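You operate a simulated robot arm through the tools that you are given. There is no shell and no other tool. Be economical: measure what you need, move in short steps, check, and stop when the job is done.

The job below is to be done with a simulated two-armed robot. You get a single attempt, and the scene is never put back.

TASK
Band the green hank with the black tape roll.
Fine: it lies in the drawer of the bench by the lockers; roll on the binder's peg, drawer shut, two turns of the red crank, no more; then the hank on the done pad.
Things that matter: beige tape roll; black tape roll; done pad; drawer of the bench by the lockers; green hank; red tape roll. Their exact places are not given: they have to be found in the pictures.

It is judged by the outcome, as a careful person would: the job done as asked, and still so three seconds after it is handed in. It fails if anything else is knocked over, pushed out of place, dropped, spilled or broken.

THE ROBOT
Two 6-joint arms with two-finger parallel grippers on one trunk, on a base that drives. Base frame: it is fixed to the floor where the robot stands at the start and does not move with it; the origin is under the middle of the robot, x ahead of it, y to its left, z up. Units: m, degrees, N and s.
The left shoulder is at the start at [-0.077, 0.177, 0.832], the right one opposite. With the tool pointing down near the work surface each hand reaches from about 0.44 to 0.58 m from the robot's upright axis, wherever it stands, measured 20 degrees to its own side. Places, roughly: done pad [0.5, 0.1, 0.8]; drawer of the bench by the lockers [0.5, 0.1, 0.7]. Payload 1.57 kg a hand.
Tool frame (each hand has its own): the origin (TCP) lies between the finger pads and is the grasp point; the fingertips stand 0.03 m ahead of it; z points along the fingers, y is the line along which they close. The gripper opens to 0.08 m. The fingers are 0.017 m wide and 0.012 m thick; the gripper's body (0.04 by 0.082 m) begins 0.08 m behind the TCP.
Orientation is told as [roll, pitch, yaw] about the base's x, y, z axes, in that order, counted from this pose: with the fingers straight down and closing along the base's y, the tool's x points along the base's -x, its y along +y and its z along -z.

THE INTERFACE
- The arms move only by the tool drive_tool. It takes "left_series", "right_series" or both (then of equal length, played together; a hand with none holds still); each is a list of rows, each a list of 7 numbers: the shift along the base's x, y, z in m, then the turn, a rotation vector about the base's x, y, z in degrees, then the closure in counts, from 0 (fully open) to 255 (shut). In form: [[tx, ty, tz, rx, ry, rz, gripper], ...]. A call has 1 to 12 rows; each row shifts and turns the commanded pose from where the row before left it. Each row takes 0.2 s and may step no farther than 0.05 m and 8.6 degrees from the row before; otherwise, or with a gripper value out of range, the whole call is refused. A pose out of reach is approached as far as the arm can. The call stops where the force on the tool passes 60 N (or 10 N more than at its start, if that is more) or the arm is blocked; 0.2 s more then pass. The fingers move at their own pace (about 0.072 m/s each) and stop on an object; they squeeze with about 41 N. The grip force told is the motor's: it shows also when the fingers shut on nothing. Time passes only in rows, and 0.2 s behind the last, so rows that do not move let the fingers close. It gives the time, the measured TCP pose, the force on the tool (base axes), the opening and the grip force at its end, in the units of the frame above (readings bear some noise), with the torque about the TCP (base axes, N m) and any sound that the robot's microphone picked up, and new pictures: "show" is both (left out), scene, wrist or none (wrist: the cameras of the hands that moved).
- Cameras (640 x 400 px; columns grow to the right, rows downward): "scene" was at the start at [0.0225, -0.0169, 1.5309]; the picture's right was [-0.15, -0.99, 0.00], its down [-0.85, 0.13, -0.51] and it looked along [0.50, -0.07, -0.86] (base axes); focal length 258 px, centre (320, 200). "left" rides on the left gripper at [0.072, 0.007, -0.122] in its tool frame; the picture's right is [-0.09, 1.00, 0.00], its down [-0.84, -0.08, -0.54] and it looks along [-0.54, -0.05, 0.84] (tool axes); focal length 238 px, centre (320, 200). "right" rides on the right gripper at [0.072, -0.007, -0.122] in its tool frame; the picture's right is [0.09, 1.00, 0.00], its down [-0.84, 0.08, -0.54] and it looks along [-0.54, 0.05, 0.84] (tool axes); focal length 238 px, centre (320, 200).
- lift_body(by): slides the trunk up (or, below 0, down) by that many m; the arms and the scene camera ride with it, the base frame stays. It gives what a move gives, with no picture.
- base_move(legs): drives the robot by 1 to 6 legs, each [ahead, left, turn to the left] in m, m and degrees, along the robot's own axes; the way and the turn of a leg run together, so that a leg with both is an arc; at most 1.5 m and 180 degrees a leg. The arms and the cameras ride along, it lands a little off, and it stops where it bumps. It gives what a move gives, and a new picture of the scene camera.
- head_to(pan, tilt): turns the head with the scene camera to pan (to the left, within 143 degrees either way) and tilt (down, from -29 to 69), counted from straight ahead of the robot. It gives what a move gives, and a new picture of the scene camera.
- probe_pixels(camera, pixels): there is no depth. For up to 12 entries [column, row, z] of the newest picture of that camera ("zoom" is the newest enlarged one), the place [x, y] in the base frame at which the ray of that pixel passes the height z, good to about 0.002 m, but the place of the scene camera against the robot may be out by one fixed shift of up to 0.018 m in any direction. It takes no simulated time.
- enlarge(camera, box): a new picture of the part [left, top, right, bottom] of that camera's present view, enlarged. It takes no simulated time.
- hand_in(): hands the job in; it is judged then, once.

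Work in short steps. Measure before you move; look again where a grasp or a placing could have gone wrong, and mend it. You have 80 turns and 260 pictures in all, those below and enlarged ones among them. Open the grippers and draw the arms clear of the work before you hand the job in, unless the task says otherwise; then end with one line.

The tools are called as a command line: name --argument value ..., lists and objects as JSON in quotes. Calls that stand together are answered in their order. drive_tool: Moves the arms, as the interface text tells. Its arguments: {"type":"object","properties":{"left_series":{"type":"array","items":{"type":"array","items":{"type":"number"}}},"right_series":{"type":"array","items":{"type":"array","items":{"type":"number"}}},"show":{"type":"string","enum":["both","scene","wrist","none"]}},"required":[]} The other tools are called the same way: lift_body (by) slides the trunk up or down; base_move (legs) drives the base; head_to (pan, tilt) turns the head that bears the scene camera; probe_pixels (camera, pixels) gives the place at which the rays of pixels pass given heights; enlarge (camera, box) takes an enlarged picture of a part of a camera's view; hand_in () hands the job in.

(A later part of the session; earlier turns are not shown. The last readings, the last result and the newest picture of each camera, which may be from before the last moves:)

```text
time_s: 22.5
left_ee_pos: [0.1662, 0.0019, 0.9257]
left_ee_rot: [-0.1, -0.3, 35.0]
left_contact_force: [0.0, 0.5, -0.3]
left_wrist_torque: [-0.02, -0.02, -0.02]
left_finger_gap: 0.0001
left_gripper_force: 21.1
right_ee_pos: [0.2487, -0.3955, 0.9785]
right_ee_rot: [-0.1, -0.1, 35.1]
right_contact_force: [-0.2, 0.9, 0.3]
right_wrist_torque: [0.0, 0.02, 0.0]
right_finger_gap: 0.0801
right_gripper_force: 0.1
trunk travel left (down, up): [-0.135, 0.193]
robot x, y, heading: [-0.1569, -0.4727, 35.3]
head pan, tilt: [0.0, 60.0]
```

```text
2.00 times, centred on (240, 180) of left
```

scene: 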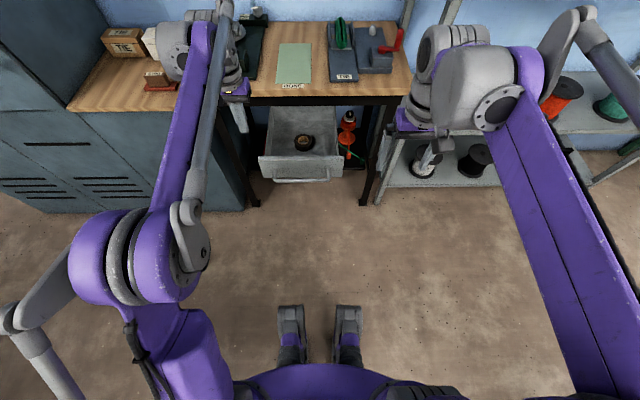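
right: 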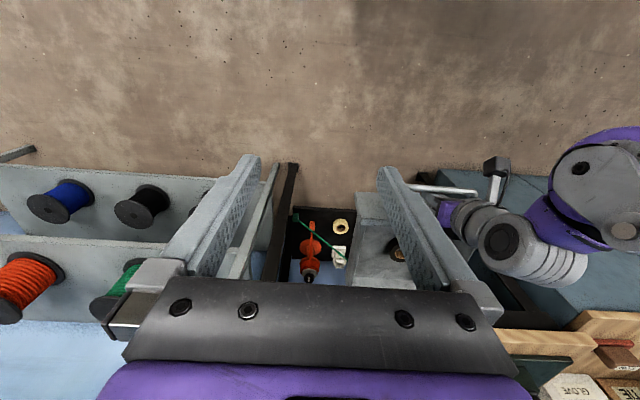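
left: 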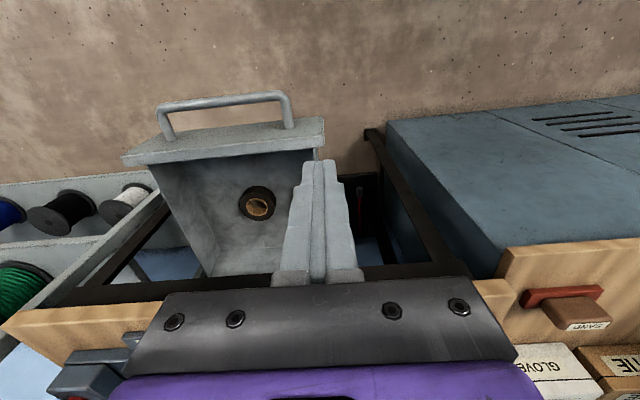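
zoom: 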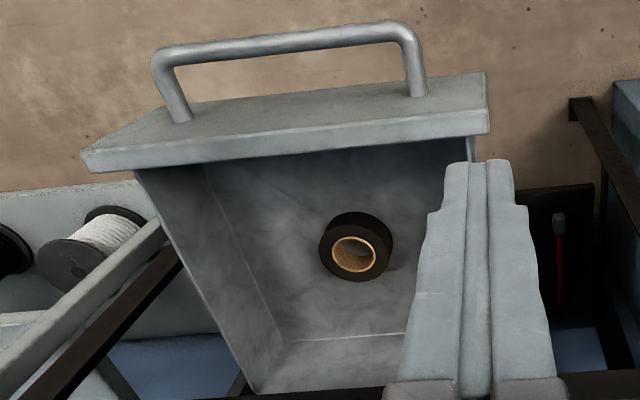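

Roll ≈0.066 m wide at about (0.372,-0.018), to be picked by the right hand. I first raise and retract the left hand, then drive so the roll comes under the right hand.

drive_tool --left_series '[[-0.02, -0.014, 0.04, 0, 0, 0, 255], [-0.02, -0.014, 0.04, 0, 0, 0, 255], [-0.02, -0.014, 0.04, 0, 0, 0, 0], [-0.02, -0.014, 0.04, 0, 0, 0, 0], [-0.02, -0.014, 0.04, 0, 0, 0, 0]]' --show "none"

base_move --legs '[[0, 0.22, 0], [0.13, 0, 0]]'

drive_tool --right_series '[[0, 0, -0.04, 0, 0, 0, 0]]' --show "wrist"

```text
time_s: 23.7
left_ee_pos: [0.0629, -0.0702, 1.1256]
left_ee_rot: [0.1, -0.4, 35.1]
left_contact_force: [-0.5, 0.9, -0.3]
left_wrist_torque: [-0.02, 0.03, 0.04]
left_finger_gap: 0.0799
left_gripper_force: 0.0
right_ee_pos: [0.2475, -0.3974, 0.9789]
right_ee_rot: [0.0, 0.0, 35.1]
right_contact_force: [0.1, -0.3, -0.5]
right_wrist_torque: [0.0, 0.0, 0.02]
right_finger_gap: 0.0801
right_gripper_force: 0.0
trunk travel left (down, up): [-0.135, 0.193]
robot x, y, heading: [-0.1586, -0.4706, 35.0]
head pan, tilt: [0.0, 60.0]
```

```text
time_s: 27.2
left_ee_pos: [0.0468, 0.1849, 1.1249]
left_ee_rot: [0.0, -0.3, 34.8]
left_contact_force: [0.8, -0.4, -1.0]
left_wrist_torque: [-0.01, 0.0, -0.01]
left_finger_gap: 0.0798
left_gripper_force: 0.1
right_ee_pos: [0.2292, -0.1429, 0.9775]
right_ee_rot: [-0.1, 0.1, 34.8]
right_contact_force: [0.7, 0.7, -0.3]
right_wrist_torque: [-0.02, 0.05, 0.02]
right_finger_gap: 0.08
right_gripper_force: 0.1
trunk travel left (down, up): [-0.135, 0.193]
robot x, y, heading: [-0.179, -0.2158, 34.5]
head pan, tilt: [0.0, 60.0]
```

scene: 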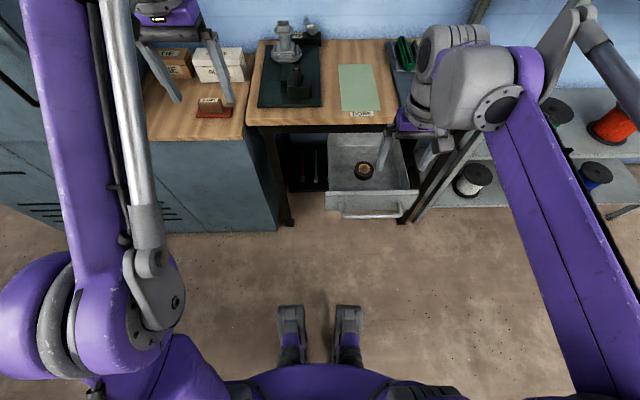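

```text
time_s: 27.6
left_ee_pos: [0.0462, 0.1847, 1.1262]
left_ee_rot: [0.0, -0.5, 34.9]
left_contact_force: [-0.3, 0.6, -0.5]
left_wrist_torque: [0.03, 0.02, 0.03]
left_finger_gap: 0.0799
left_gripper_force: 0.0
right_ee_pos: [0.2312, -0.1424, 0.9377]
right_ee_rot: [-0.1, 0.0, 34.8]
right_contact_force: [-1.3, -1.0, 0.0]
right_wrist_torque: [0.0, -0.01, 0.01]
right_finger_gap: 0.0799
right_gripper_force: 0.1
trunk travel left (down, up): [-0.135, 0.193]
robot x, y, heading: [-0.1774, -0.2154, 34.6]
head pan, tilt: [0.0, 60.0]
```

right: 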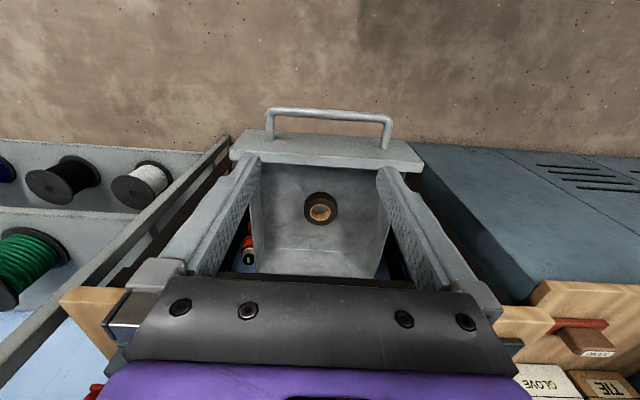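

The roll shows centred between the fingers at (320,209). I measure it here.

probe_pixels --camera "right" --pixels '[[320, 212, 0.66], [320, 212, 0.68], [320, 212, 0.7], [304, 206, 0.68], [338, 206, 0.68], [265, 112, 0.69], [390, 118, 0.69]]'

enlarge --camera "right" --box '[240, 130, 400, 260]'

base_move --legs '[[0.05, 0, 0.4]]'

```text
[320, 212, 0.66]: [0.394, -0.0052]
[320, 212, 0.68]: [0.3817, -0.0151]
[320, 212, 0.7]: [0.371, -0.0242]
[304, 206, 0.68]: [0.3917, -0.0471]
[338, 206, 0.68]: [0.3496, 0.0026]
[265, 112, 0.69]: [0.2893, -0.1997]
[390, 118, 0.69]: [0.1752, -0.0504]
```

```text
3.08 times, centred on (320, 195) of right
```

zoom: 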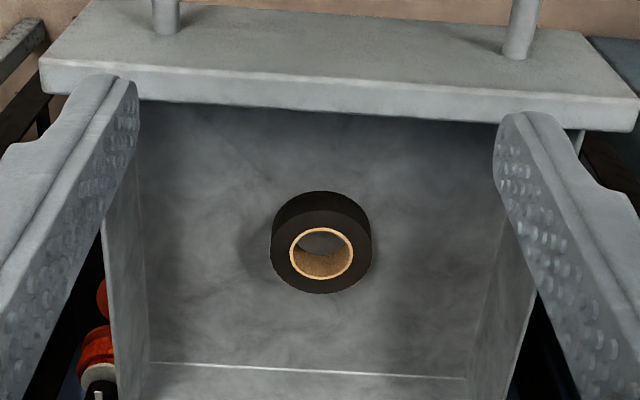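

```text
time_s: 28.5
left_ee_pos: [0.0856, 0.2154, 1.1253]
left_ee_rot: [0.0, -0.3, 35.2]
left_contact_force: [0.7, 0.7, 0.6]
left_wrist_torque: [-0.05, 0.03, -0.01]
left_finger_gap: 0.08
left_gripper_force: 0.0
right_ee_pos: [0.2704, -0.1117, 0.9387]
right_ee_rot: [0.0, 0.1, 35.1]
right_contact_force: [-0.1, 0.3, 0.2]
right_wrist_torque: [-0.02, 0.04, 0.0]
right_finger_gap: 0.0802
right_gripper_force: 0.1
trunk travel left (down, up): [-0.135, 0.193]
robot x, y, heading: [-0.1349, -0.1862, 35.0]
head pan, tilt: [0.0, 60.0]
```

scene: 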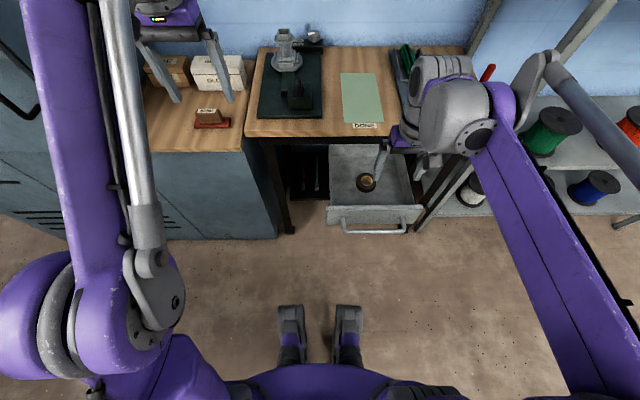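

Roll top centre ≈(0.3815,-0.013) at z≈0.68. I move the right hand above it and descend partway.

drive_tool --right_series '[[0.028, 0.0247, 0, 0, 0, 0, 0], [0.028, 0.0247, 0, 0, 0, 0, 0], [0.028, 0.0247, 0, 0, 0, 0, 0], [0.027, 0.0246, -0.01, 0, 0, 0, 0], [0, 0, -0.045, 0, 0, 0, 0], [0, 0, -0.045, 0, 0, 0, 0]]' --show "both"

```text
time_s: 29.9
left_ee_pos: [0.0851, 0.2139, 1.1257]
left_ee_rot: [0.0, -0.3, 35.2]
left_contact_force: [-0.1, -0.5, 0.4]
left_wrist_torque: [0.01, 0.03, 0.02]
left_finger_gap: 0.0803
left_gripper_force: 0.0
right_ee_pos: [0.382, -0.017, 0.8392]
right_ee_rot: [0.0, 0.0, 35.1]
right_contact_force: [-0.1, -0.4, 0.6]
right_wrist_torque: [0.02, 0.02, -0.01]
right_finger_gap: 0.0802
right_gripper_force: 0.0
trunk travel left (down, up): [-0.135, 0.193]
robot x, y, heading: [-0.1386, -0.1875, 35.0]
head pan, tilt: [0.0, 60.0]
```

scene: 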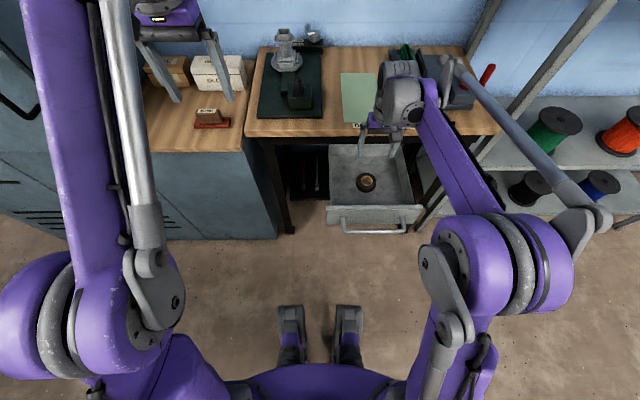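
right: 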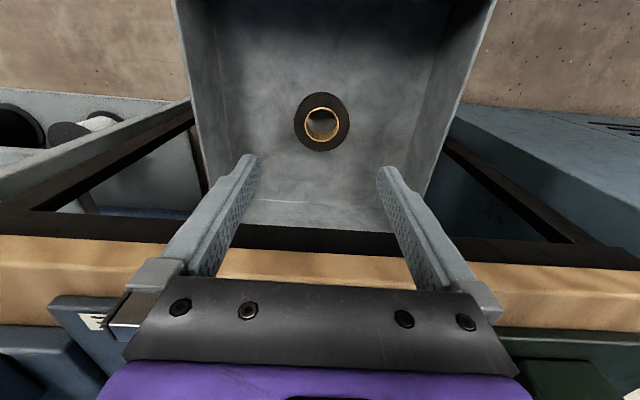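

I probe the roll again from this close view.

probe_pixels --camera "right" --pixels '[[321.5, 123.5, 0.67], [321.5, 123.5, 0.68], [321.5, 123.5, 0.69], [294, 122, 0.68], [350, 122, 0.68], [320, 220, 0.85], [320, 233, 0.82]]'

enlarge --camera "right" --box '[240, 70, 400, 170]'

enlarge --camera "scene" --box '[300, 90, 460, 240]'

```text
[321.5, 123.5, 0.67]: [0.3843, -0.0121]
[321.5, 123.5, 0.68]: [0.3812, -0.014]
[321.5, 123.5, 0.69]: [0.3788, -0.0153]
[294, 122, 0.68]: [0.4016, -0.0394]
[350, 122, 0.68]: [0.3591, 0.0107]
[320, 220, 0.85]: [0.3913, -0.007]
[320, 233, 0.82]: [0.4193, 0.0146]
```

```text
4.00 times, centred on (320, 120) of right
```

zoom: 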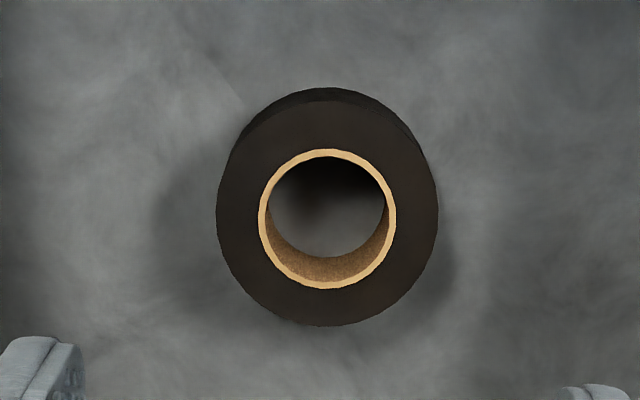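

```text
2.67 times, centred on (380, 165) of scene
```

zoom: 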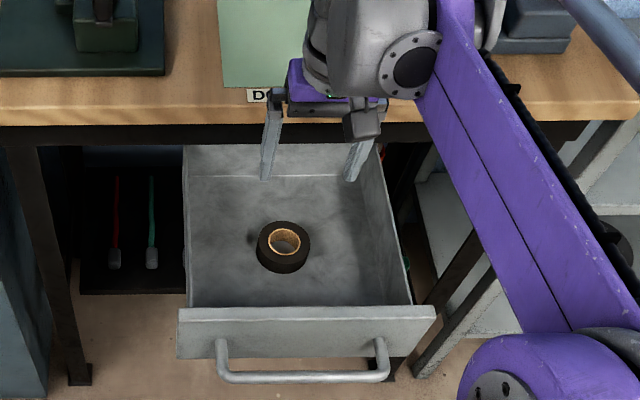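

Roll axis (0.381,-0.014). I descend with a small correction to z≈0.70.

drive_tool --right_series '[[-0.001, 0.003, -0.04, 0, 0, 0, 0], [0, 0, -0.04, 0, 0, 0, 0], [0, 0, -0.035, 0, 0, 0, 0], [0, 0, -0.022, 0, 0, 0, 0]]' --show "both"

enlarge --camera "scene" --box '[300, 90, 460, 240]'

```text
time_s: 30.9
left_ee_pos: [0.0847, 0.2137, 1.1257]
left_ee_rot: [0.0, -0.4, 35.2]
left_contact_force: [-0.9, 0.3, -0.6]
left_wrist_torque: [0.04, 0.02, 0.0]
left_finger_gap: 0.0802
left_gripper_force: 0.1
right_ee_pos: [0.3807, -0.0107, 0.7034]
right_ee_rot: [0.0, 0.0, 35.2]
right_contact_force: [-0.1, -0.2, 0.0]
right_wrist_torque: [0.0, 0.01, -0.01]
right_finger_gap: 0.0798
right_gripper_force: 0.1
trunk travel left (down, up): [-0.135, 0.193]
robot x, y, heading: [-0.1393, -0.1894, 35.1]
head pan, tilt: [0.0, 60.0]
```

scene: 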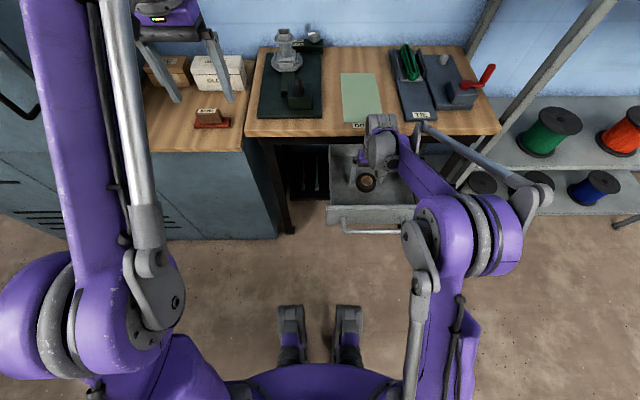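
right: 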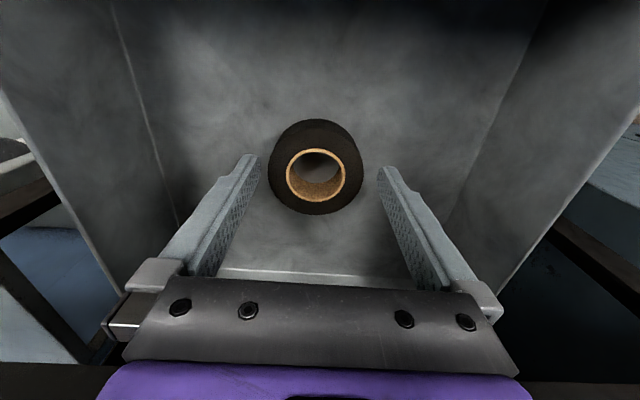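

```text
2.67 times, centred on (380, 165) of scene
```

zoom: 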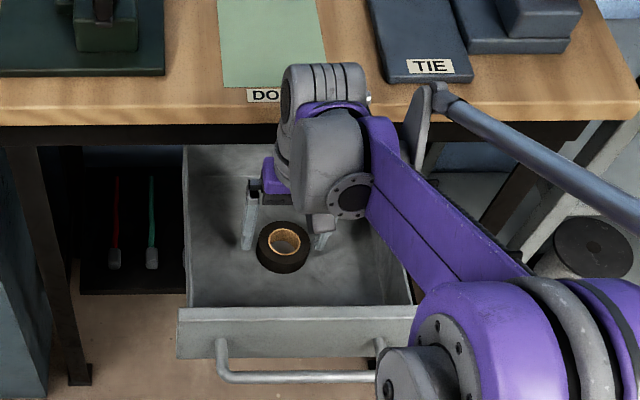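

I probe the roll top from here: hole centre (317,176), edges 269/363.

probe_pixels --camera "right" --pixels '[[317, 176, 0.66], [317, 176, 0.67], [317, 176, 0.68], [317, 176, 0.65], [269, 170, 0.67], [363, 170, 0.67]]'

```text
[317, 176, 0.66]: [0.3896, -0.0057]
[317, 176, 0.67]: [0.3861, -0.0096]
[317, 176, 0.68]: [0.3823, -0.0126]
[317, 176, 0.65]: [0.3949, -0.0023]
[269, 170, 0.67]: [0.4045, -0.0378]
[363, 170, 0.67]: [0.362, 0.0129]
```

Top ≈0.685, so fingertips overlap the roll already. I shift slightly, lower 8 mm, and close.

drive_tool --right_series '[[0.001, -0.003, -0.008, 0, 0, 0, 0], [0, 0, 0, 0, 0, 0, 255], [0, 0, 0, 0, 0, 0, 255], [0, 0, 0, 0, 0, 0, 255]]' --show "wrist"

```text
time_s: 31.9
left_ee_pos: [0.0842, 0.2139, 1.1245]
left_ee_rot: [0.0, -0.4, 35.2]
left_contact_force: [-0.1, -0.1, 0.3]
left_wrist_torque: [0.03, 0.01, -0.02]
left_finger_gap: 0.0801
left_gripper_force: 0.1
right_ee_pos: [0.3811, -0.0143, 0.6943]
right_ee_rot: [0.0, 0.0, 35.2]
right_contact_force: [-0.3, 0.6, -1.8]
right_wrist_torque: [-0.06, -0.05, -0.02]
right_finger_gap: 0.0624
right_gripper_force: 41.1
trunk travel left (down, up): [-0.135, 0.193]
robot x, y, heading: [-0.1396, -0.186, 35.0]
head pan, tilt: [0.0, 60.0]
```

right: 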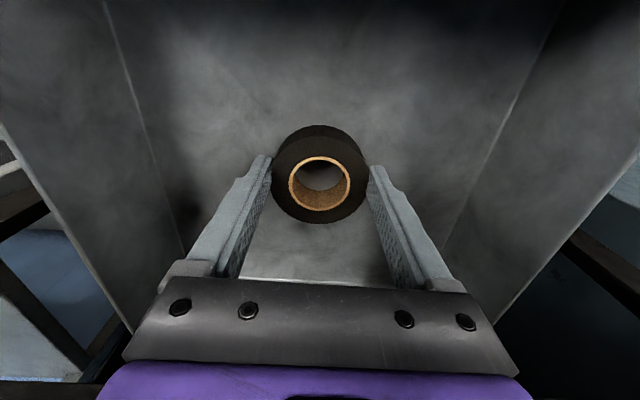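

Held at a gap of 0.0624. I lift straight up, clear of the bench.

drive_tool --right_series '[[0, 0, 0.03, 0, 0, 0, 255], [0, 0, 0.045, 0, 0, 0, 255], [0, 0, 0.045, 0, 0, 0, 255], [0, 0, 0.045, 0, 0, 0, 255], [0, 0, 0.045, 0, 0, 0, 255], [0, 0, 0.045, 0, 0, 0, 255], [0, 0, 0.03, 0, 0, 0, 255]]' --show "both"

enlarge --camera "right" --box '[240, 100, 400, 250]'

enlarge --camera "scene" --box '[370, 20, 530, 120]'

```text
time_s: 33.5
left_ee_pos: [0.0831, 0.2142, 1.1251]
left_ee_rot: [0.0, -0.4, 35.2]
left_contact_force: [-0.7, 0.2, 0.0]
left_wrist_torque: [0.03, 0.02, 0.01]
left_finger_gap: 0.0798
left_gripper_force: 0.1
right_ee_pos: [0.3788, -0.0142, 0.9797]
right_ee_rot: [0.0, -0.1, 35.2]
right_contact_force: [-0.2, -0.3, -0.7]
right_wrist_torque: [-0.02, 0.01, 0.02]
right_finger_gap: 0.0624
right_gripper_force: 41.0
trunk travel left (down, up): [-0.135, 0.193]
robot x, y, heading: [-0.1375, -0.1855, 35.1]
head pan, tilt: [0.0, 60.0]
```

scene: 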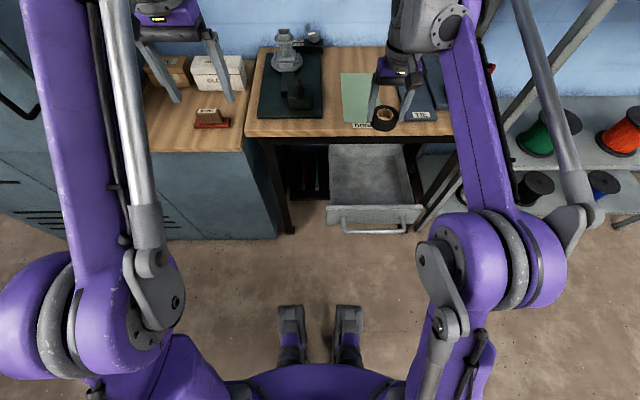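
right: 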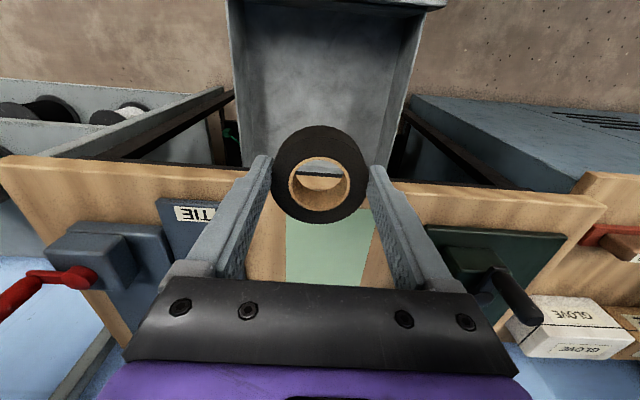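

```text
2.67 times, centred on (320, 175) of right
```

zoom: 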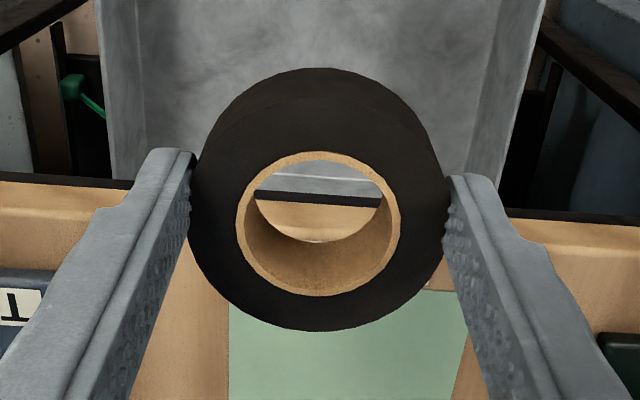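

```text
4.00 times, centred on (450, 70) of scene
```

zoom: 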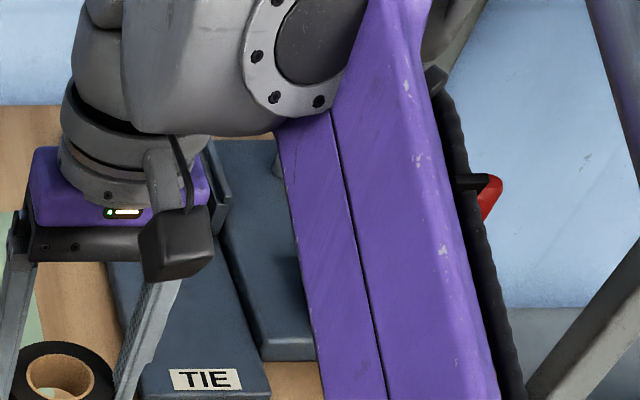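

Roll is securely held and level. The robot can't get near the binder with the drawer open, so I shut it now: raise the right hand, then drive back 0.15 and right 0.2 so the left hand can push the handle.

drive_tool --right_series '[[-0.02, -0.014, 0.04, 0, 0, 0, 255], [-0.02, -0.014, 0.04, 0, 0, 0, 255], [-0.02, -0.014, 0.04, 0, 0, 0, 255], [-0.02, -0.014, 0.02, 0, 0, 0, 255]]' --left_series '[[0, 0, 0, 4.6, -6.55, 0, 255], [0, 0, 0, 4.6, -6.55, 0, 255], [0, 0, 0, 0, 0, 0, 255], [0, 0, 0, 0, 0, 0, 255]]' --show "none"

base_move --legs '[[-0.15, 0, 0], [0, -0.2, 0]]'

drive_tool --left_series '[[0, 0, -0.04, 0, 0, 0, 255], [0, 0, -0.04, 0, 0, 0, 255], [0, 0, -0.04, 0, 0, 0, 255], [0, 0, -0.04, 0, 0, 0, 255], [0, 0, -0.04, 0, 0, 0, 255]]' --show "both"

```text
time_s: 34.5
left_ee_pos: [0.0827, 0.2137, 1.1253]
left_ee_rot: [-0.2, -16.4, 35.2]
left_contact_force: [-0.9, -0.1, 0.1]
left_wrist_torque: [0.04, 0.04, 0.0]
left_finger_gap: 0.0003
left_gripper_force: 21.2
right_ee_pos: [0.2998, -0.071, 1.1198]
right_ee_rot: [0.0, 0.0, 35.1]
right_contact_force: [-0.2, 0.0, -1.6]
right_wrist_torque: [0.0, 0.0, -0.02]
right_finger_gap: 0.0626
right_gripper_force: 41.3
trunk travel left (down, up): [-0.135, 0.193]
robot x, y, heading: [-0.1381, -0.1878, 35.2]
head pan, tilt: [0.0, 60.0]
```

```text
time_s: 37.9
left_ee_pos: [0.0789, -0.0359, 1.1241]
left_ee_rot: [-0.2, -16.4, 35.2]
left_contact_force: [0.2, -0.2, 0.5]
left_wrist_torque: [0.02, 0.0, 0.01]
left_finger_gap: 0.0
left_gripper_force: 21.3
right_ee_pos: [0.2922, -0.3211, 1.1185]
right_ee_rot: [0.0, 0.0, 35.0]
right_contact_force: [1.4, 0.1, -0.7]
right_wrist_torque: [-0.02, 0.03, -0.01]
right_finger_gap: 0.0623
right_gripper_force: 40.7
trunk travel left (down, up): [-0.135, 0.193]
robot x, y, heading: [-0.1444, -0.4336, 34.7]
head pan, tilt: [0.0, 60.0]
```

scene: 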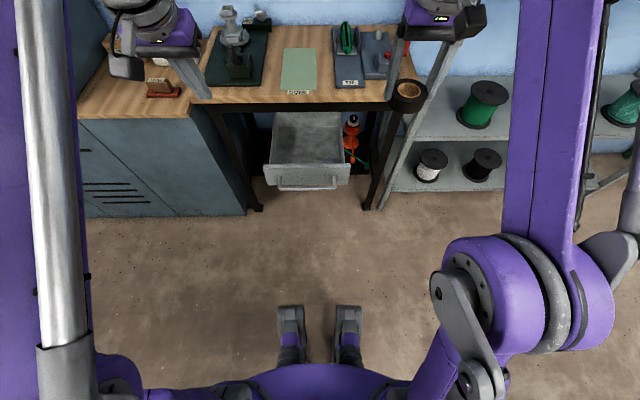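

```text
time_s: 39.0
left_ee_pos: [0.0775, -0.0364, 0.9256]
left_ee_rot: [-0.1, -16.4, 35.1]
left_contact_force: [-0.1, 0.5, 0.0]
left_wrist_torque: [0.03, -0.01, 0.0]
left_finger_gap: 0.0001
left_gripper_force: 21.4
right_ee_pos: [0.2926, -0.3214, 1.1191]
right_ee_rot: [-0.1, 0.1, 34.9]
right_contact_force: [0.4, 0.0, 0.3]
right_wrist_torque: [0.02, -0.06, -0.03]
right_finger_gap: 0.0625
right_gripper_force: 40.9
trunk travel left (down, up): [-0.135, 0.193]
robot x, y, heading: [-0.1418, -0.4343, 35.0]
head pan, tilt: [0.0, 60.0]
```

scene: 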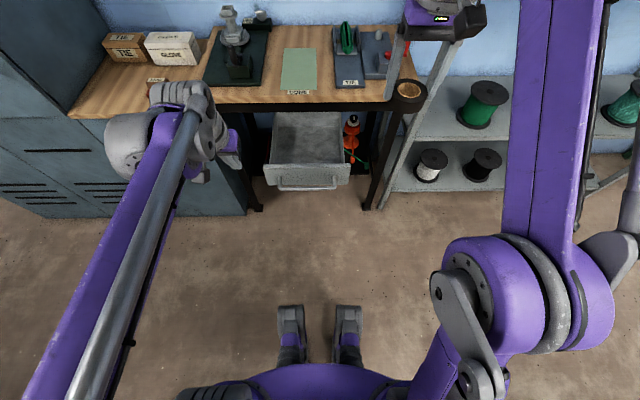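
left: 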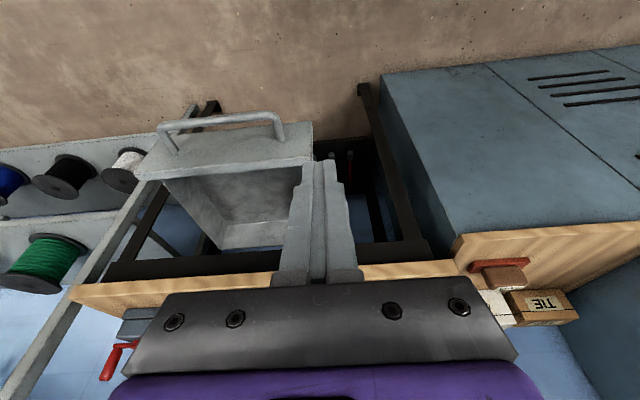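

I measure the bar again: left-camera (160,130) and (280,117) at z=0.69.

probe_pixels --camera "left" --pixels '[[160, 127, 0.69], [278, 115, 0.69], [143, 177, 0.72], [312, 157, 0.72]]'

```text
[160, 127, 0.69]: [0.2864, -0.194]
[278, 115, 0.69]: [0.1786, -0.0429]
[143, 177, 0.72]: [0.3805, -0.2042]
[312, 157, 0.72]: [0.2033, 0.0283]
```

Bar middle is now (0.2325,-0.1185). I bring the left fingers in front of the bar and down to its height.

drive_tool --left_series '[[0.0352, -0.0287, 0, 0, 0, 0, 255], [0.0352, -0.0287, 0, 0, 0, 0, 255], [0.0351, -0.0287, 0, 0, 0, 0, 255], [0, 0, -0.045, 0, 0, 0, 255], [0, 0, -0.045, 0, 0, 0, 255], [0, 0, -0.045, 0, 0, 0, 255], [0, 0, -0.045, 0, 0, 0, 255], [0, 0, -0.045, 0, 0, 0, 255]]' --show "wrist"

```text
time_s: 40.9
left_ee_pos: [0.1826, -0.1232, 0.6996]
left_ee_rot: [-0.1, -16.4, 35.0]
left_contact_force: [0.4, -0.1, 0.1]
left_wrist_torque: [-0.02, 0.0, 0.0]
left_finger_gap: 0.0002
left_gripper_force: 21.6
right_ee_pos: [0.2931, -0.3203, 1.119]
right_ee_rot: [-0.1, 0.0, 35.0]
right_contact_force: [0.5, 0.1, -0.6]
right_wrist_torque: [0.01, 0.03, 0.0]
right_finger_gap: 0.0621
right_gripper_force: 41.6
trunk travel left (down, up): [-0.135, 0.193]
robot x, y, heading: [-0.1468, -0.4381, 35.0]
head pan, tilt: [0.0, 60.0]
```

left: 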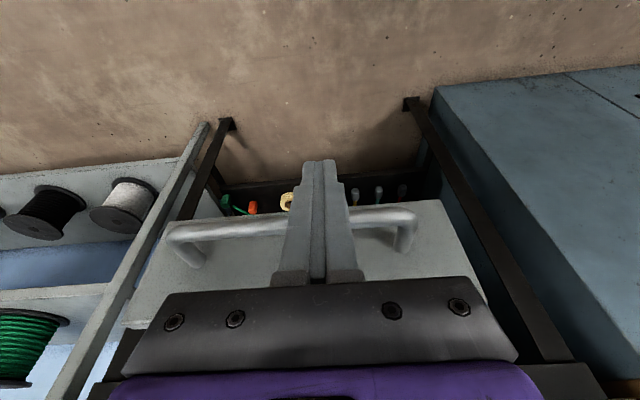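

Fingers are in front of the bar. I drive forward 0.22 m to push the drawer in.

base_move --legs '[[0.22, 0, 0]]'

drive_tool --left_series '[[0, 0, 0, 0, 0, 0, 255]]' --show "wrist"

enlarge --camera "scene" --box '[220, 120, 420, 245]'

```text
time_s: 42.5
left_ee_pos: [0.3624, 0.0027, 0.7012]
left_ee_rot: [-0.1, -16.4, 35.1]
left_contact_force: [0.4, 0.4, 0.9]
left_wrist_torque: [0.01, -0.01, 0.03]
left_finger_gap: 0.0001
left_gripper_force: 21.8
right_ee_pos: [0.4734, -0.1943, 1.1197]
right_ee_rot: [0.0, -0.1, 35.1]
right_contact_force: [-0.5, 0.6, -0.5]
right_wrist_torque: [0.01, -0.01, -0.02]
right_finger_gap: 0.0621
right_gripper_force: 41.3
trunk travel left (down, up): [-0.135, 0.193]
robot x, y, heading: [0.0347, -0.3087, 35.0]
head pan, tilt: [0.0, 60.0]
```

scene: 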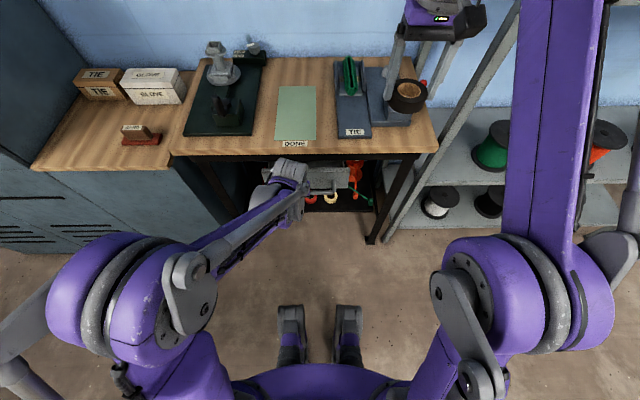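

```text
time_s: 42.9
left_ee_pos: [0.3615, 0.0023, 0.7013]
left_ee_rot: [-0.1, -16.4, 35.1]
left_contact_force: [-0.4, 0.6, -0.6]
left_wrist_torque: [0.0, 0.01, -0.01]
left_finger_gap: 0.0
left_gripper_force: 21.5
right_ee_pos: [0.4725, -0.1945, 1.1193]
right_ee_rot: [0.1, 0.0, 35.1]
right_contact_force: [0.5, 0.9, -1.2]
right_wrist_torque: [-0.02, 0.0, -0.02]
right_finger_gap: 0.0622
right_gripper_force: 40.8
trunk travel left (down, up): [-0.135, 0.193]
robot x, y, heading: [0.0348, -0.3123, 35.0]
head pan, tilt: [0.0, 60.0]
```

left: 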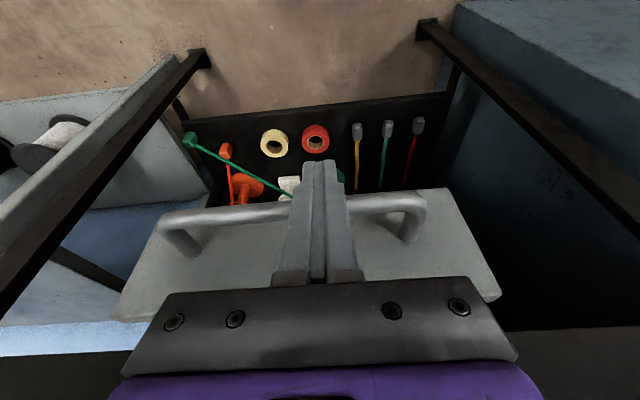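

```text
3.20 times, centred on (320, 182) of scene
```

zoom: 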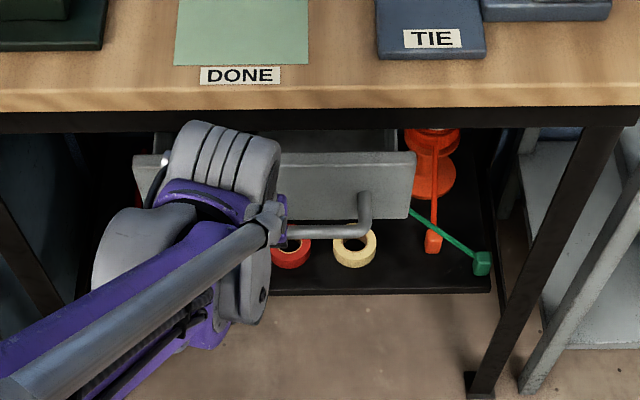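

The drawer still stands out a bit. I push on with the arm in 1 cm steps until it meets resistance.

drive_tool --left_series '[[0.0123, 0.0086, 0, 0, 0, 0, 255], [0.0123, 0.0086, 0, 0, 0, 0, 255], [0.0082, 0.0057, 0, 0, 0, 0, 255], [0.0082, 0.0057, 0, 0, 0, 0, 255], [0.0082, 0.0057, 0, 0, 0, 0, 255]]' --show "wrist"

enlarge --camera "scene" --box '[220, 120, 420, 245]'

```text
time_s: 43.5
left_ee_pos: [0.3727, 0.0094, 0.6979]
left_ee_rot: [-0.1, -14.8, 35.1]
left_contact_force: [-15.0, -10.3, 1.3]
left_wrist_torque: [-0.04, 0.1, 0.06]
left_finger_gap: 0.0
left_gripper_force: 21.1
right_ee_pos: [0.4731, -0.1938, 1.1195]
right_ee_rot: [-0.1, 0.0, 35.1]
right_contact_force: [1.2, -0.1, -0.6]
right_wrist_torque: [-0.05, 0.01, 0.0]
right_finger_gap: 0.0625
right_gripper_force: 41.1
trunk travel left (down, up): [-0.135, 0.193]
robot x, y, heading: [0.0355, -0.3111, 35.2]
head pan, tilt: [0.0, 60.0]
stopped in row 2 (left hand): the force on the tool passed its limit at 74 N (the readings are from after the stop); the commanded pose is now the measured one
```

left: 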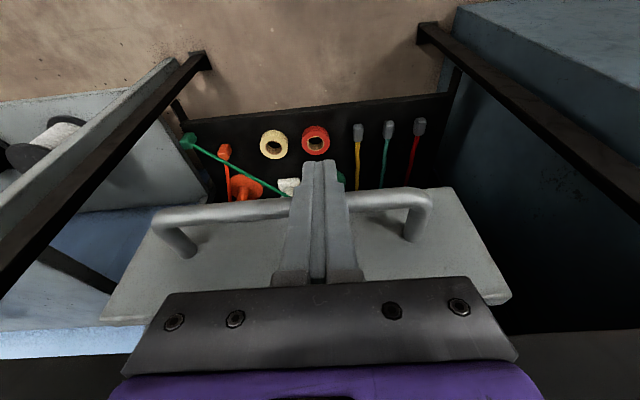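

```text
3.20 times, centred on (320, 182) of scene
```

zoom: 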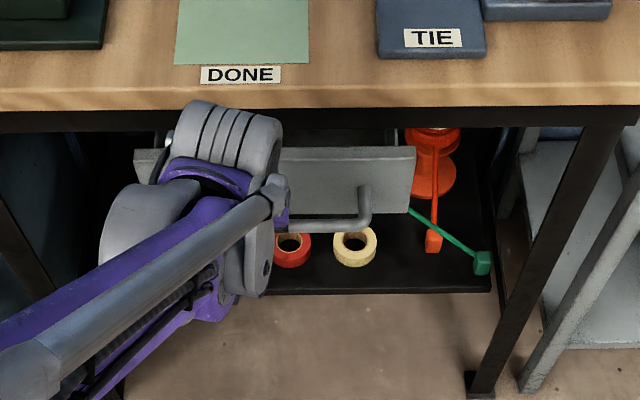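

It stopped hard at 74 N with the bar back at its original place (u≈0.33), so the drawer is shut. I withdraw the left hand back and up and check.

drive_tool --left_series '[[-0.0164, -0.0115, 0, 0, 0, 0, 255], [-0.0246, -0.0172, 0.02, 0, 0, 0, 255], [0, 0, 0.045, 0, 0, 0, 255], [0, 0, 0.045, 0, 0, 0, 255], [0, 0, 0.045, 0, 0, 0, 255], [0, 0, 0.045, 0, 0, 0, 255], [0, 0, 0.045, 0, 0, 0, 255], [0, 0, 0.045, 0, 0, 0, 255], [-0.01, 0.02, 0.04, -4.6, 6.55, 0, 255], [-0.01, 0.02, 0.04, -4.6, 6.55, 0, 255]]' --show "wrist"

enlarge --camera "scene" --box '[220, 60, 460, 245]'

probe_pixels --camera "left" --pixels '[[320, 100, 0.69]]'

```text
time_s: 45.7
left_ee_pos: [0.313, 0.022, 1.0693]
left_ee_rot: [-0.1, 1.0, 35.1]
left_contact_force: [-0.5, 0.0, 0.0]
left_wrist_torque: [0.0, 0.03, -0.01]
left_finger_gap: 0.0
left_gripper_force: 21.3
right_ee_pos: [0.4719, -0.1955, 1.1197]
right_ee_rot: [0.0, 0.0, 35.1]
right_contact_force: [0.0, -0.1, 0.0]
right_wrist_torque: [0.01, 0.04, 0.02]
right_finger_gap: 0.0624
right_gripper_force: 40.6
trunk travel left (down, up): [-0.135, 0.193]
robot x, y, heading: [0.0345, -0.3071, 35.2]
head pan, tilt: [0.0, 60.0]
```

left: 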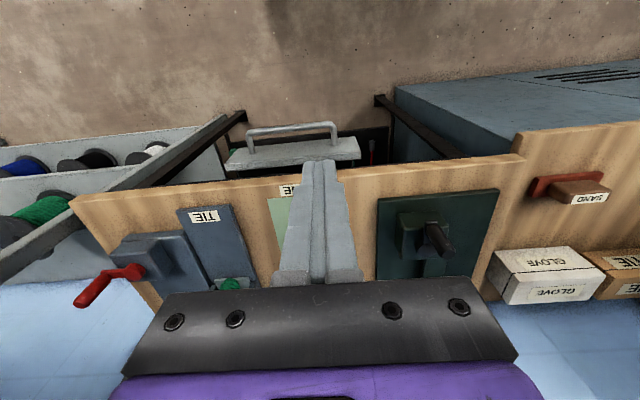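

```text
2.16 times, centred on (340, 152) of scene
```

zoom: 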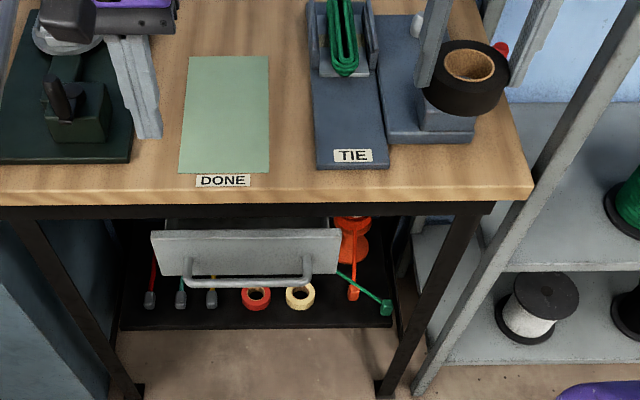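

```text
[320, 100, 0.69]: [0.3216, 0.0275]
```

I verify the bar's location against its starting place.

probe_pixels --camera "left" --pixels '[[248, 129, 0.69], [335, 123, 0.69], [228, 167, 0.72], [360, 156, 0.72], [75, 200, 0.847], [522, 160, 0.847]]'

enlarge --camera "left" --box '[200, 100, 400, 220]'

```text
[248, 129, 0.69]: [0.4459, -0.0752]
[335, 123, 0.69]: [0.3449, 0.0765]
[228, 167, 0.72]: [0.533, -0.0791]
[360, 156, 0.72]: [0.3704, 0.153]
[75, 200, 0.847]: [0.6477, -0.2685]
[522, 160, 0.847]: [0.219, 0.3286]
```

```text
3.20 times, centred on (300, 160) of left
```

zoom: 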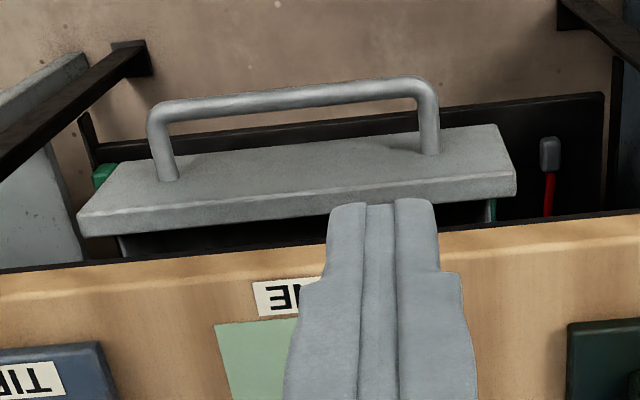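

The drawer face is flush with the bench edge (u≈0.39 vs 0.38), shut. Now the peg: I raise the trunk and check base front clearance versus the bench's lower shelf.

lift_body --by 0.14

probe_pixels --camera "scene" --pixels '[[347, 306, 0.1], [290, 306, 0.1], [310, 365, 0.6], [370, 190, 0.5], [370, 243, 0.02]]'

head_to --pan -12 --tilt 50

enlarge --camera "scene" --box '[240, 60, 440, 200]'

```text
time_s: 47.4
left_ee_pos: [0.3119, 0.0224, 1.2081]
left_ee_rot: [-0.1, 0.7, 35.1]
left_contact_force: [-0.4, 1.0, 1.2]
left_wrist_torque: [0.01, -0.01, -0.01]
left_finger_gap: 0.0002
left_gripper_force: 21.4
right_ee_pos: [0.4715, -0.1952, 1.2602]
right_ee_rot: [0.0, 0.1, 35.0]
right_contact_force: [-0.9, 1.1, -1.4]
right_wrist_torque: [0.02, 0.0, 0.01]
right_finger_gap: 0.0621
right_gripper_force: 40.8
trunk travel left (down, up): [-0.275, 0.053]
robot x, y, heading: [0.0358, -0.3106, 35.1]
head pan, tilt: [0.0, 60.0]
```

```text
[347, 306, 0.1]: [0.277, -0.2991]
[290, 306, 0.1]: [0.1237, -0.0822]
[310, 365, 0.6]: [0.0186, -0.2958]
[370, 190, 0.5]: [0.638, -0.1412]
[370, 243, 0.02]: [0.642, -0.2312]
```

```text
time_s: 48.1
left_ee_pos: [0.3129, 0.0222, 1.2091]
left_ee_rot: [-0.1, 0.8, 35.0]
left_contact_force: [0.2, 0.4, 0.9]
left_wrist_torque: [0.0, -0.03, 0.04]
left_finger_gap: 0.0
left_gripper_force: 21.7
right_ee_pos: [0.4724, -0.1945, 1.2591]
right_ee_rot: [0.0, 0.0, 35.1]
right_contact_force: [-0.2, 0.5, -0.7]
right_wrist_torque: [0.0, 0.02, 0.02]
right_finger_gap: 0.0621
right_gripper_force: 41.0
trunk travel left (down, up): [-0.275, 0.053]
robot x, y, heading: [0.0361, -0.3118, 35.0]
head pan, tilt: [-12.0, 50.0]
```

scene: 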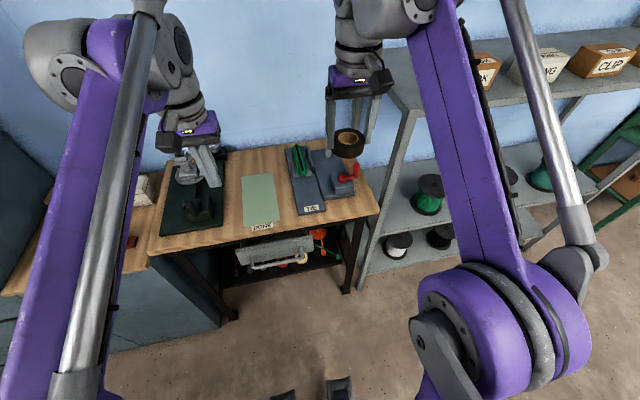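

```text
2.86 times, centred on (340, 130) of scene
```

zoom: 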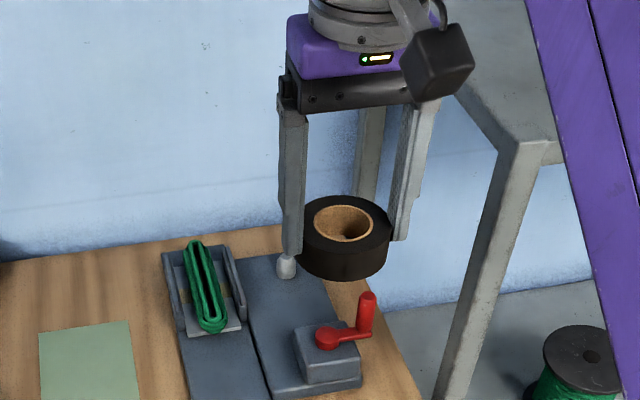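

I check where the shelf unit on the right stands, since the right arm will pass by it.

probe_pixels --camera "scene" --pixels '[[415, 115, 1.2], [415, 115, 1.3], [363, 283, 0.0], [350, 175, 0.9], [346, 172, 0.92], [329, 154, 0.89], [355, 165, 0.95], [304, 157, 0.87]]'

enlarge --camera "left" --box '[0, 80, 320, 280]'

base_move --legs '[[0.1, 0, 0]]'

drive_tool --right_series '[[0, 0, -0.01, 0, 0, 0, 255]]' --left_series '[[0, 0, 0.01, 0, 0, 0, 255]]' --show "wrist"

```text
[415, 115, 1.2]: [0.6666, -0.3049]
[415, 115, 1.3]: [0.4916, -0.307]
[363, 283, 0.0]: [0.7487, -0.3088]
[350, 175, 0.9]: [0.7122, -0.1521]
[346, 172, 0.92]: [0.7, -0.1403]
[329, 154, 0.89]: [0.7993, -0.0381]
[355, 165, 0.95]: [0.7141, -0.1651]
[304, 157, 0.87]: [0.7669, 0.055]
```

```text
2.00 times, centred on (160, 180) of left
```

zoom: 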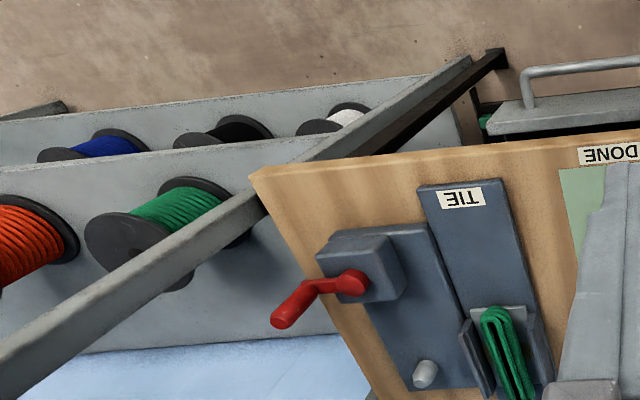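

```text
time_s: 49.3
left_ee_pos: [0.3934, 0.0796, 1.2079]
left_ee_rot: [0.0, 0.9, 35.2]
left_contact_force: [-0.7, 0.1, 0.0]
left_wrist_torque: [0.01, 0.01, -0.03]
left_finger_gap: 0.0001
left_gripper_force: 21.8
right_ee_pos: [0.5514, -0.1378, 1.2593]
right_ee_rot: [-0.1, 0.1, 35.1]
right_contact_force: [-0.1, -0.6, 0.3]
right_wrist_torque: [-0.03, -0.02, 0.01]
right_finger_gap: 0.0623
right_gripper_force: 41.1
trunk travel left (down, up): [-0.275, 0.053]
robot x, y, heading: [0.1135, -0.2544, 34.9]
head pan, tilt: [-12.0, 50.0]
```

scene: 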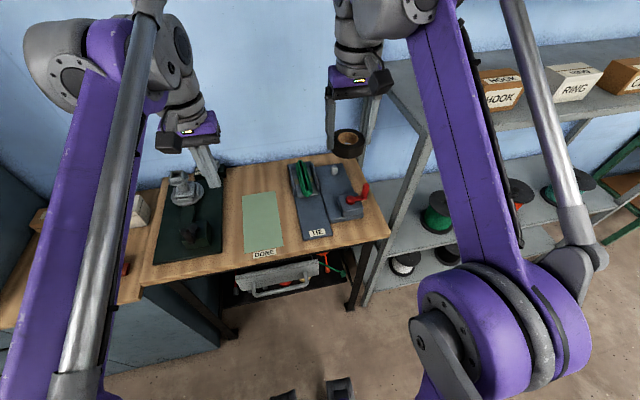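

```text
time_s: 49.7
left_ee_pos: [0.3936, 0.0791, 1.2189]
left_ee_rot: [-0.1, 0.9, 35.2]
left_contact_force: [-0.6, 0.1, 0.0]
left_wrist_torque: [-0.02, -0.01, 0.0]
left_finger_gap: 0.0003
left_gripper_force: 21.5
right_ee_pos: [0.5525, -0.1378, 1.2485]
right_ee_rot: [-0.1, 0.0, 35.1]
right_contact_force: [-0.3, -1.3, -0.9]
right_wrist_torque: [0.0, -0.02, -0.01]
right_finger_gap: 0.0627
right_gripper_force: 41.0
trunk travel left (down, up): [-0.275, 0.053]
robot x, y, heading: [0.1148, -0.256, 34.9]
head pan, tilt: [-12.0, 50.0]
```

right: 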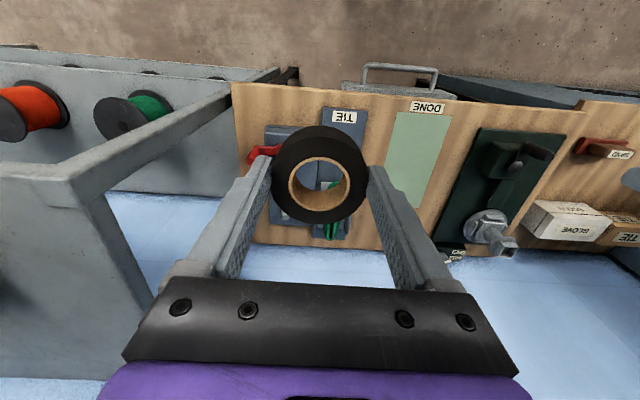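
left: 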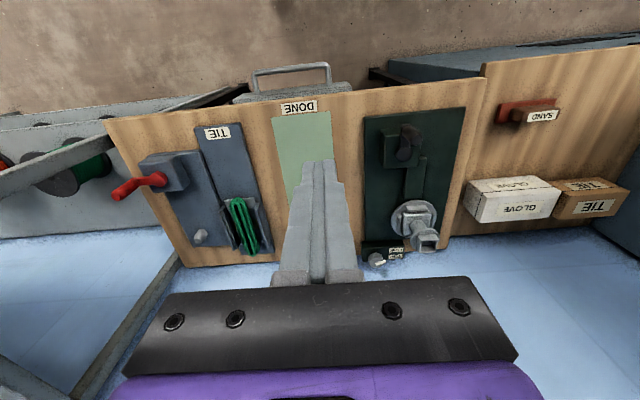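

The left camera now sees peg (200,237), hank and crank. I enlarge and probe.

enlarge --camera "left" --box '[100, 110, 290, 280]'

enlarge --camera "scene" --box '[270, 130, 400, 250]'

probe_pixels --camera "right" --pixels '[[319, 184, 1.2395], [320, 183, 1.23]]'

```text
2.35 times, centred on (195, 195) of left
```

zoom: 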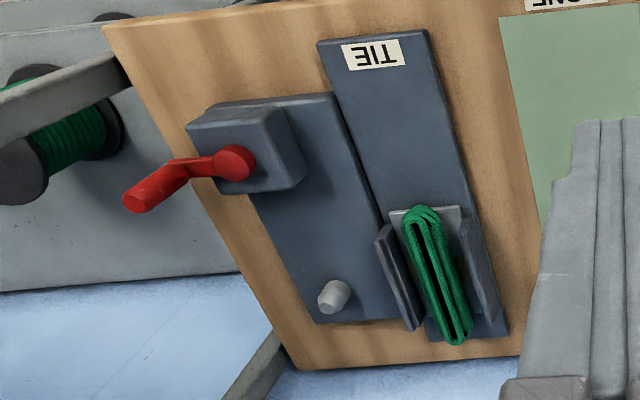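

```text
3.33 times, centred on (335, 190) of scene
```

zoom: 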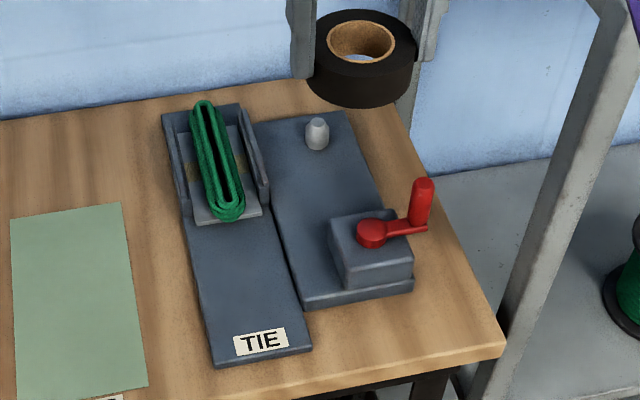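

```text
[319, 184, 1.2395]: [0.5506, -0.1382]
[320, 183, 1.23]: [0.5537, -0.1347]
```

I triangulate the peg top (left (199.7,237.9), scene (334.1,166.6)), base, crank hub and knob.

probe_pixels --camera "left" --pixels '[[199.7, 237.9, 0.88], [199.7, 237.9, 0.91], [203.5, 233.7, 0.86], [203.5, 233.7, 0.87], [159, 178, 0.9], [159, 178, 0.92], [115, 196, 0.94], [115, 196, 0.97], [283, 110, 0.848], [238.5, 199, 0.88], [253, 252, 0.88]]'

probe_pixels --camera "scene" --pixels '[[334.1, 166.6, 0.88], [334.1, 166.6, 0.91], [334.1, 173.8, 0.86], [334.1, 173.8, 0.87], [350, 199, 0.9], [350, 199, 0.92], [365.5, 184.5, 0.94], [365.5, 184.5, 0.97], [275, 191, 0.848], [308, 194, 0.88], [300, 162, 0.88]]'

```text
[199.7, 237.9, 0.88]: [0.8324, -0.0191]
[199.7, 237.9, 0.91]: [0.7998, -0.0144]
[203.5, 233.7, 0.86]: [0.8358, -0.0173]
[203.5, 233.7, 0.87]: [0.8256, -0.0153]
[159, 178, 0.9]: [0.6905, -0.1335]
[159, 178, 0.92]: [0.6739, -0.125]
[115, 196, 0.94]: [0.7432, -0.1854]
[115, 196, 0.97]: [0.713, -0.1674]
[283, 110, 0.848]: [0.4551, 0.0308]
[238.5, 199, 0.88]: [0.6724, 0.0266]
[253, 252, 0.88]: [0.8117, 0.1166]
```

```text
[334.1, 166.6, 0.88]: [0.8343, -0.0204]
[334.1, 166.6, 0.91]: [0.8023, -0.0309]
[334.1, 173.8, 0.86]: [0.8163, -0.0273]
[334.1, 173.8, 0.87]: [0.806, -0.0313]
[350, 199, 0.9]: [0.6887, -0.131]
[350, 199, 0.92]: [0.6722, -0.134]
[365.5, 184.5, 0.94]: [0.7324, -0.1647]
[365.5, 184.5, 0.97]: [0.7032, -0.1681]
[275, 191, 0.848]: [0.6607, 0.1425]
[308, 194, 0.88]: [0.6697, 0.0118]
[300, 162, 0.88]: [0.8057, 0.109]
```

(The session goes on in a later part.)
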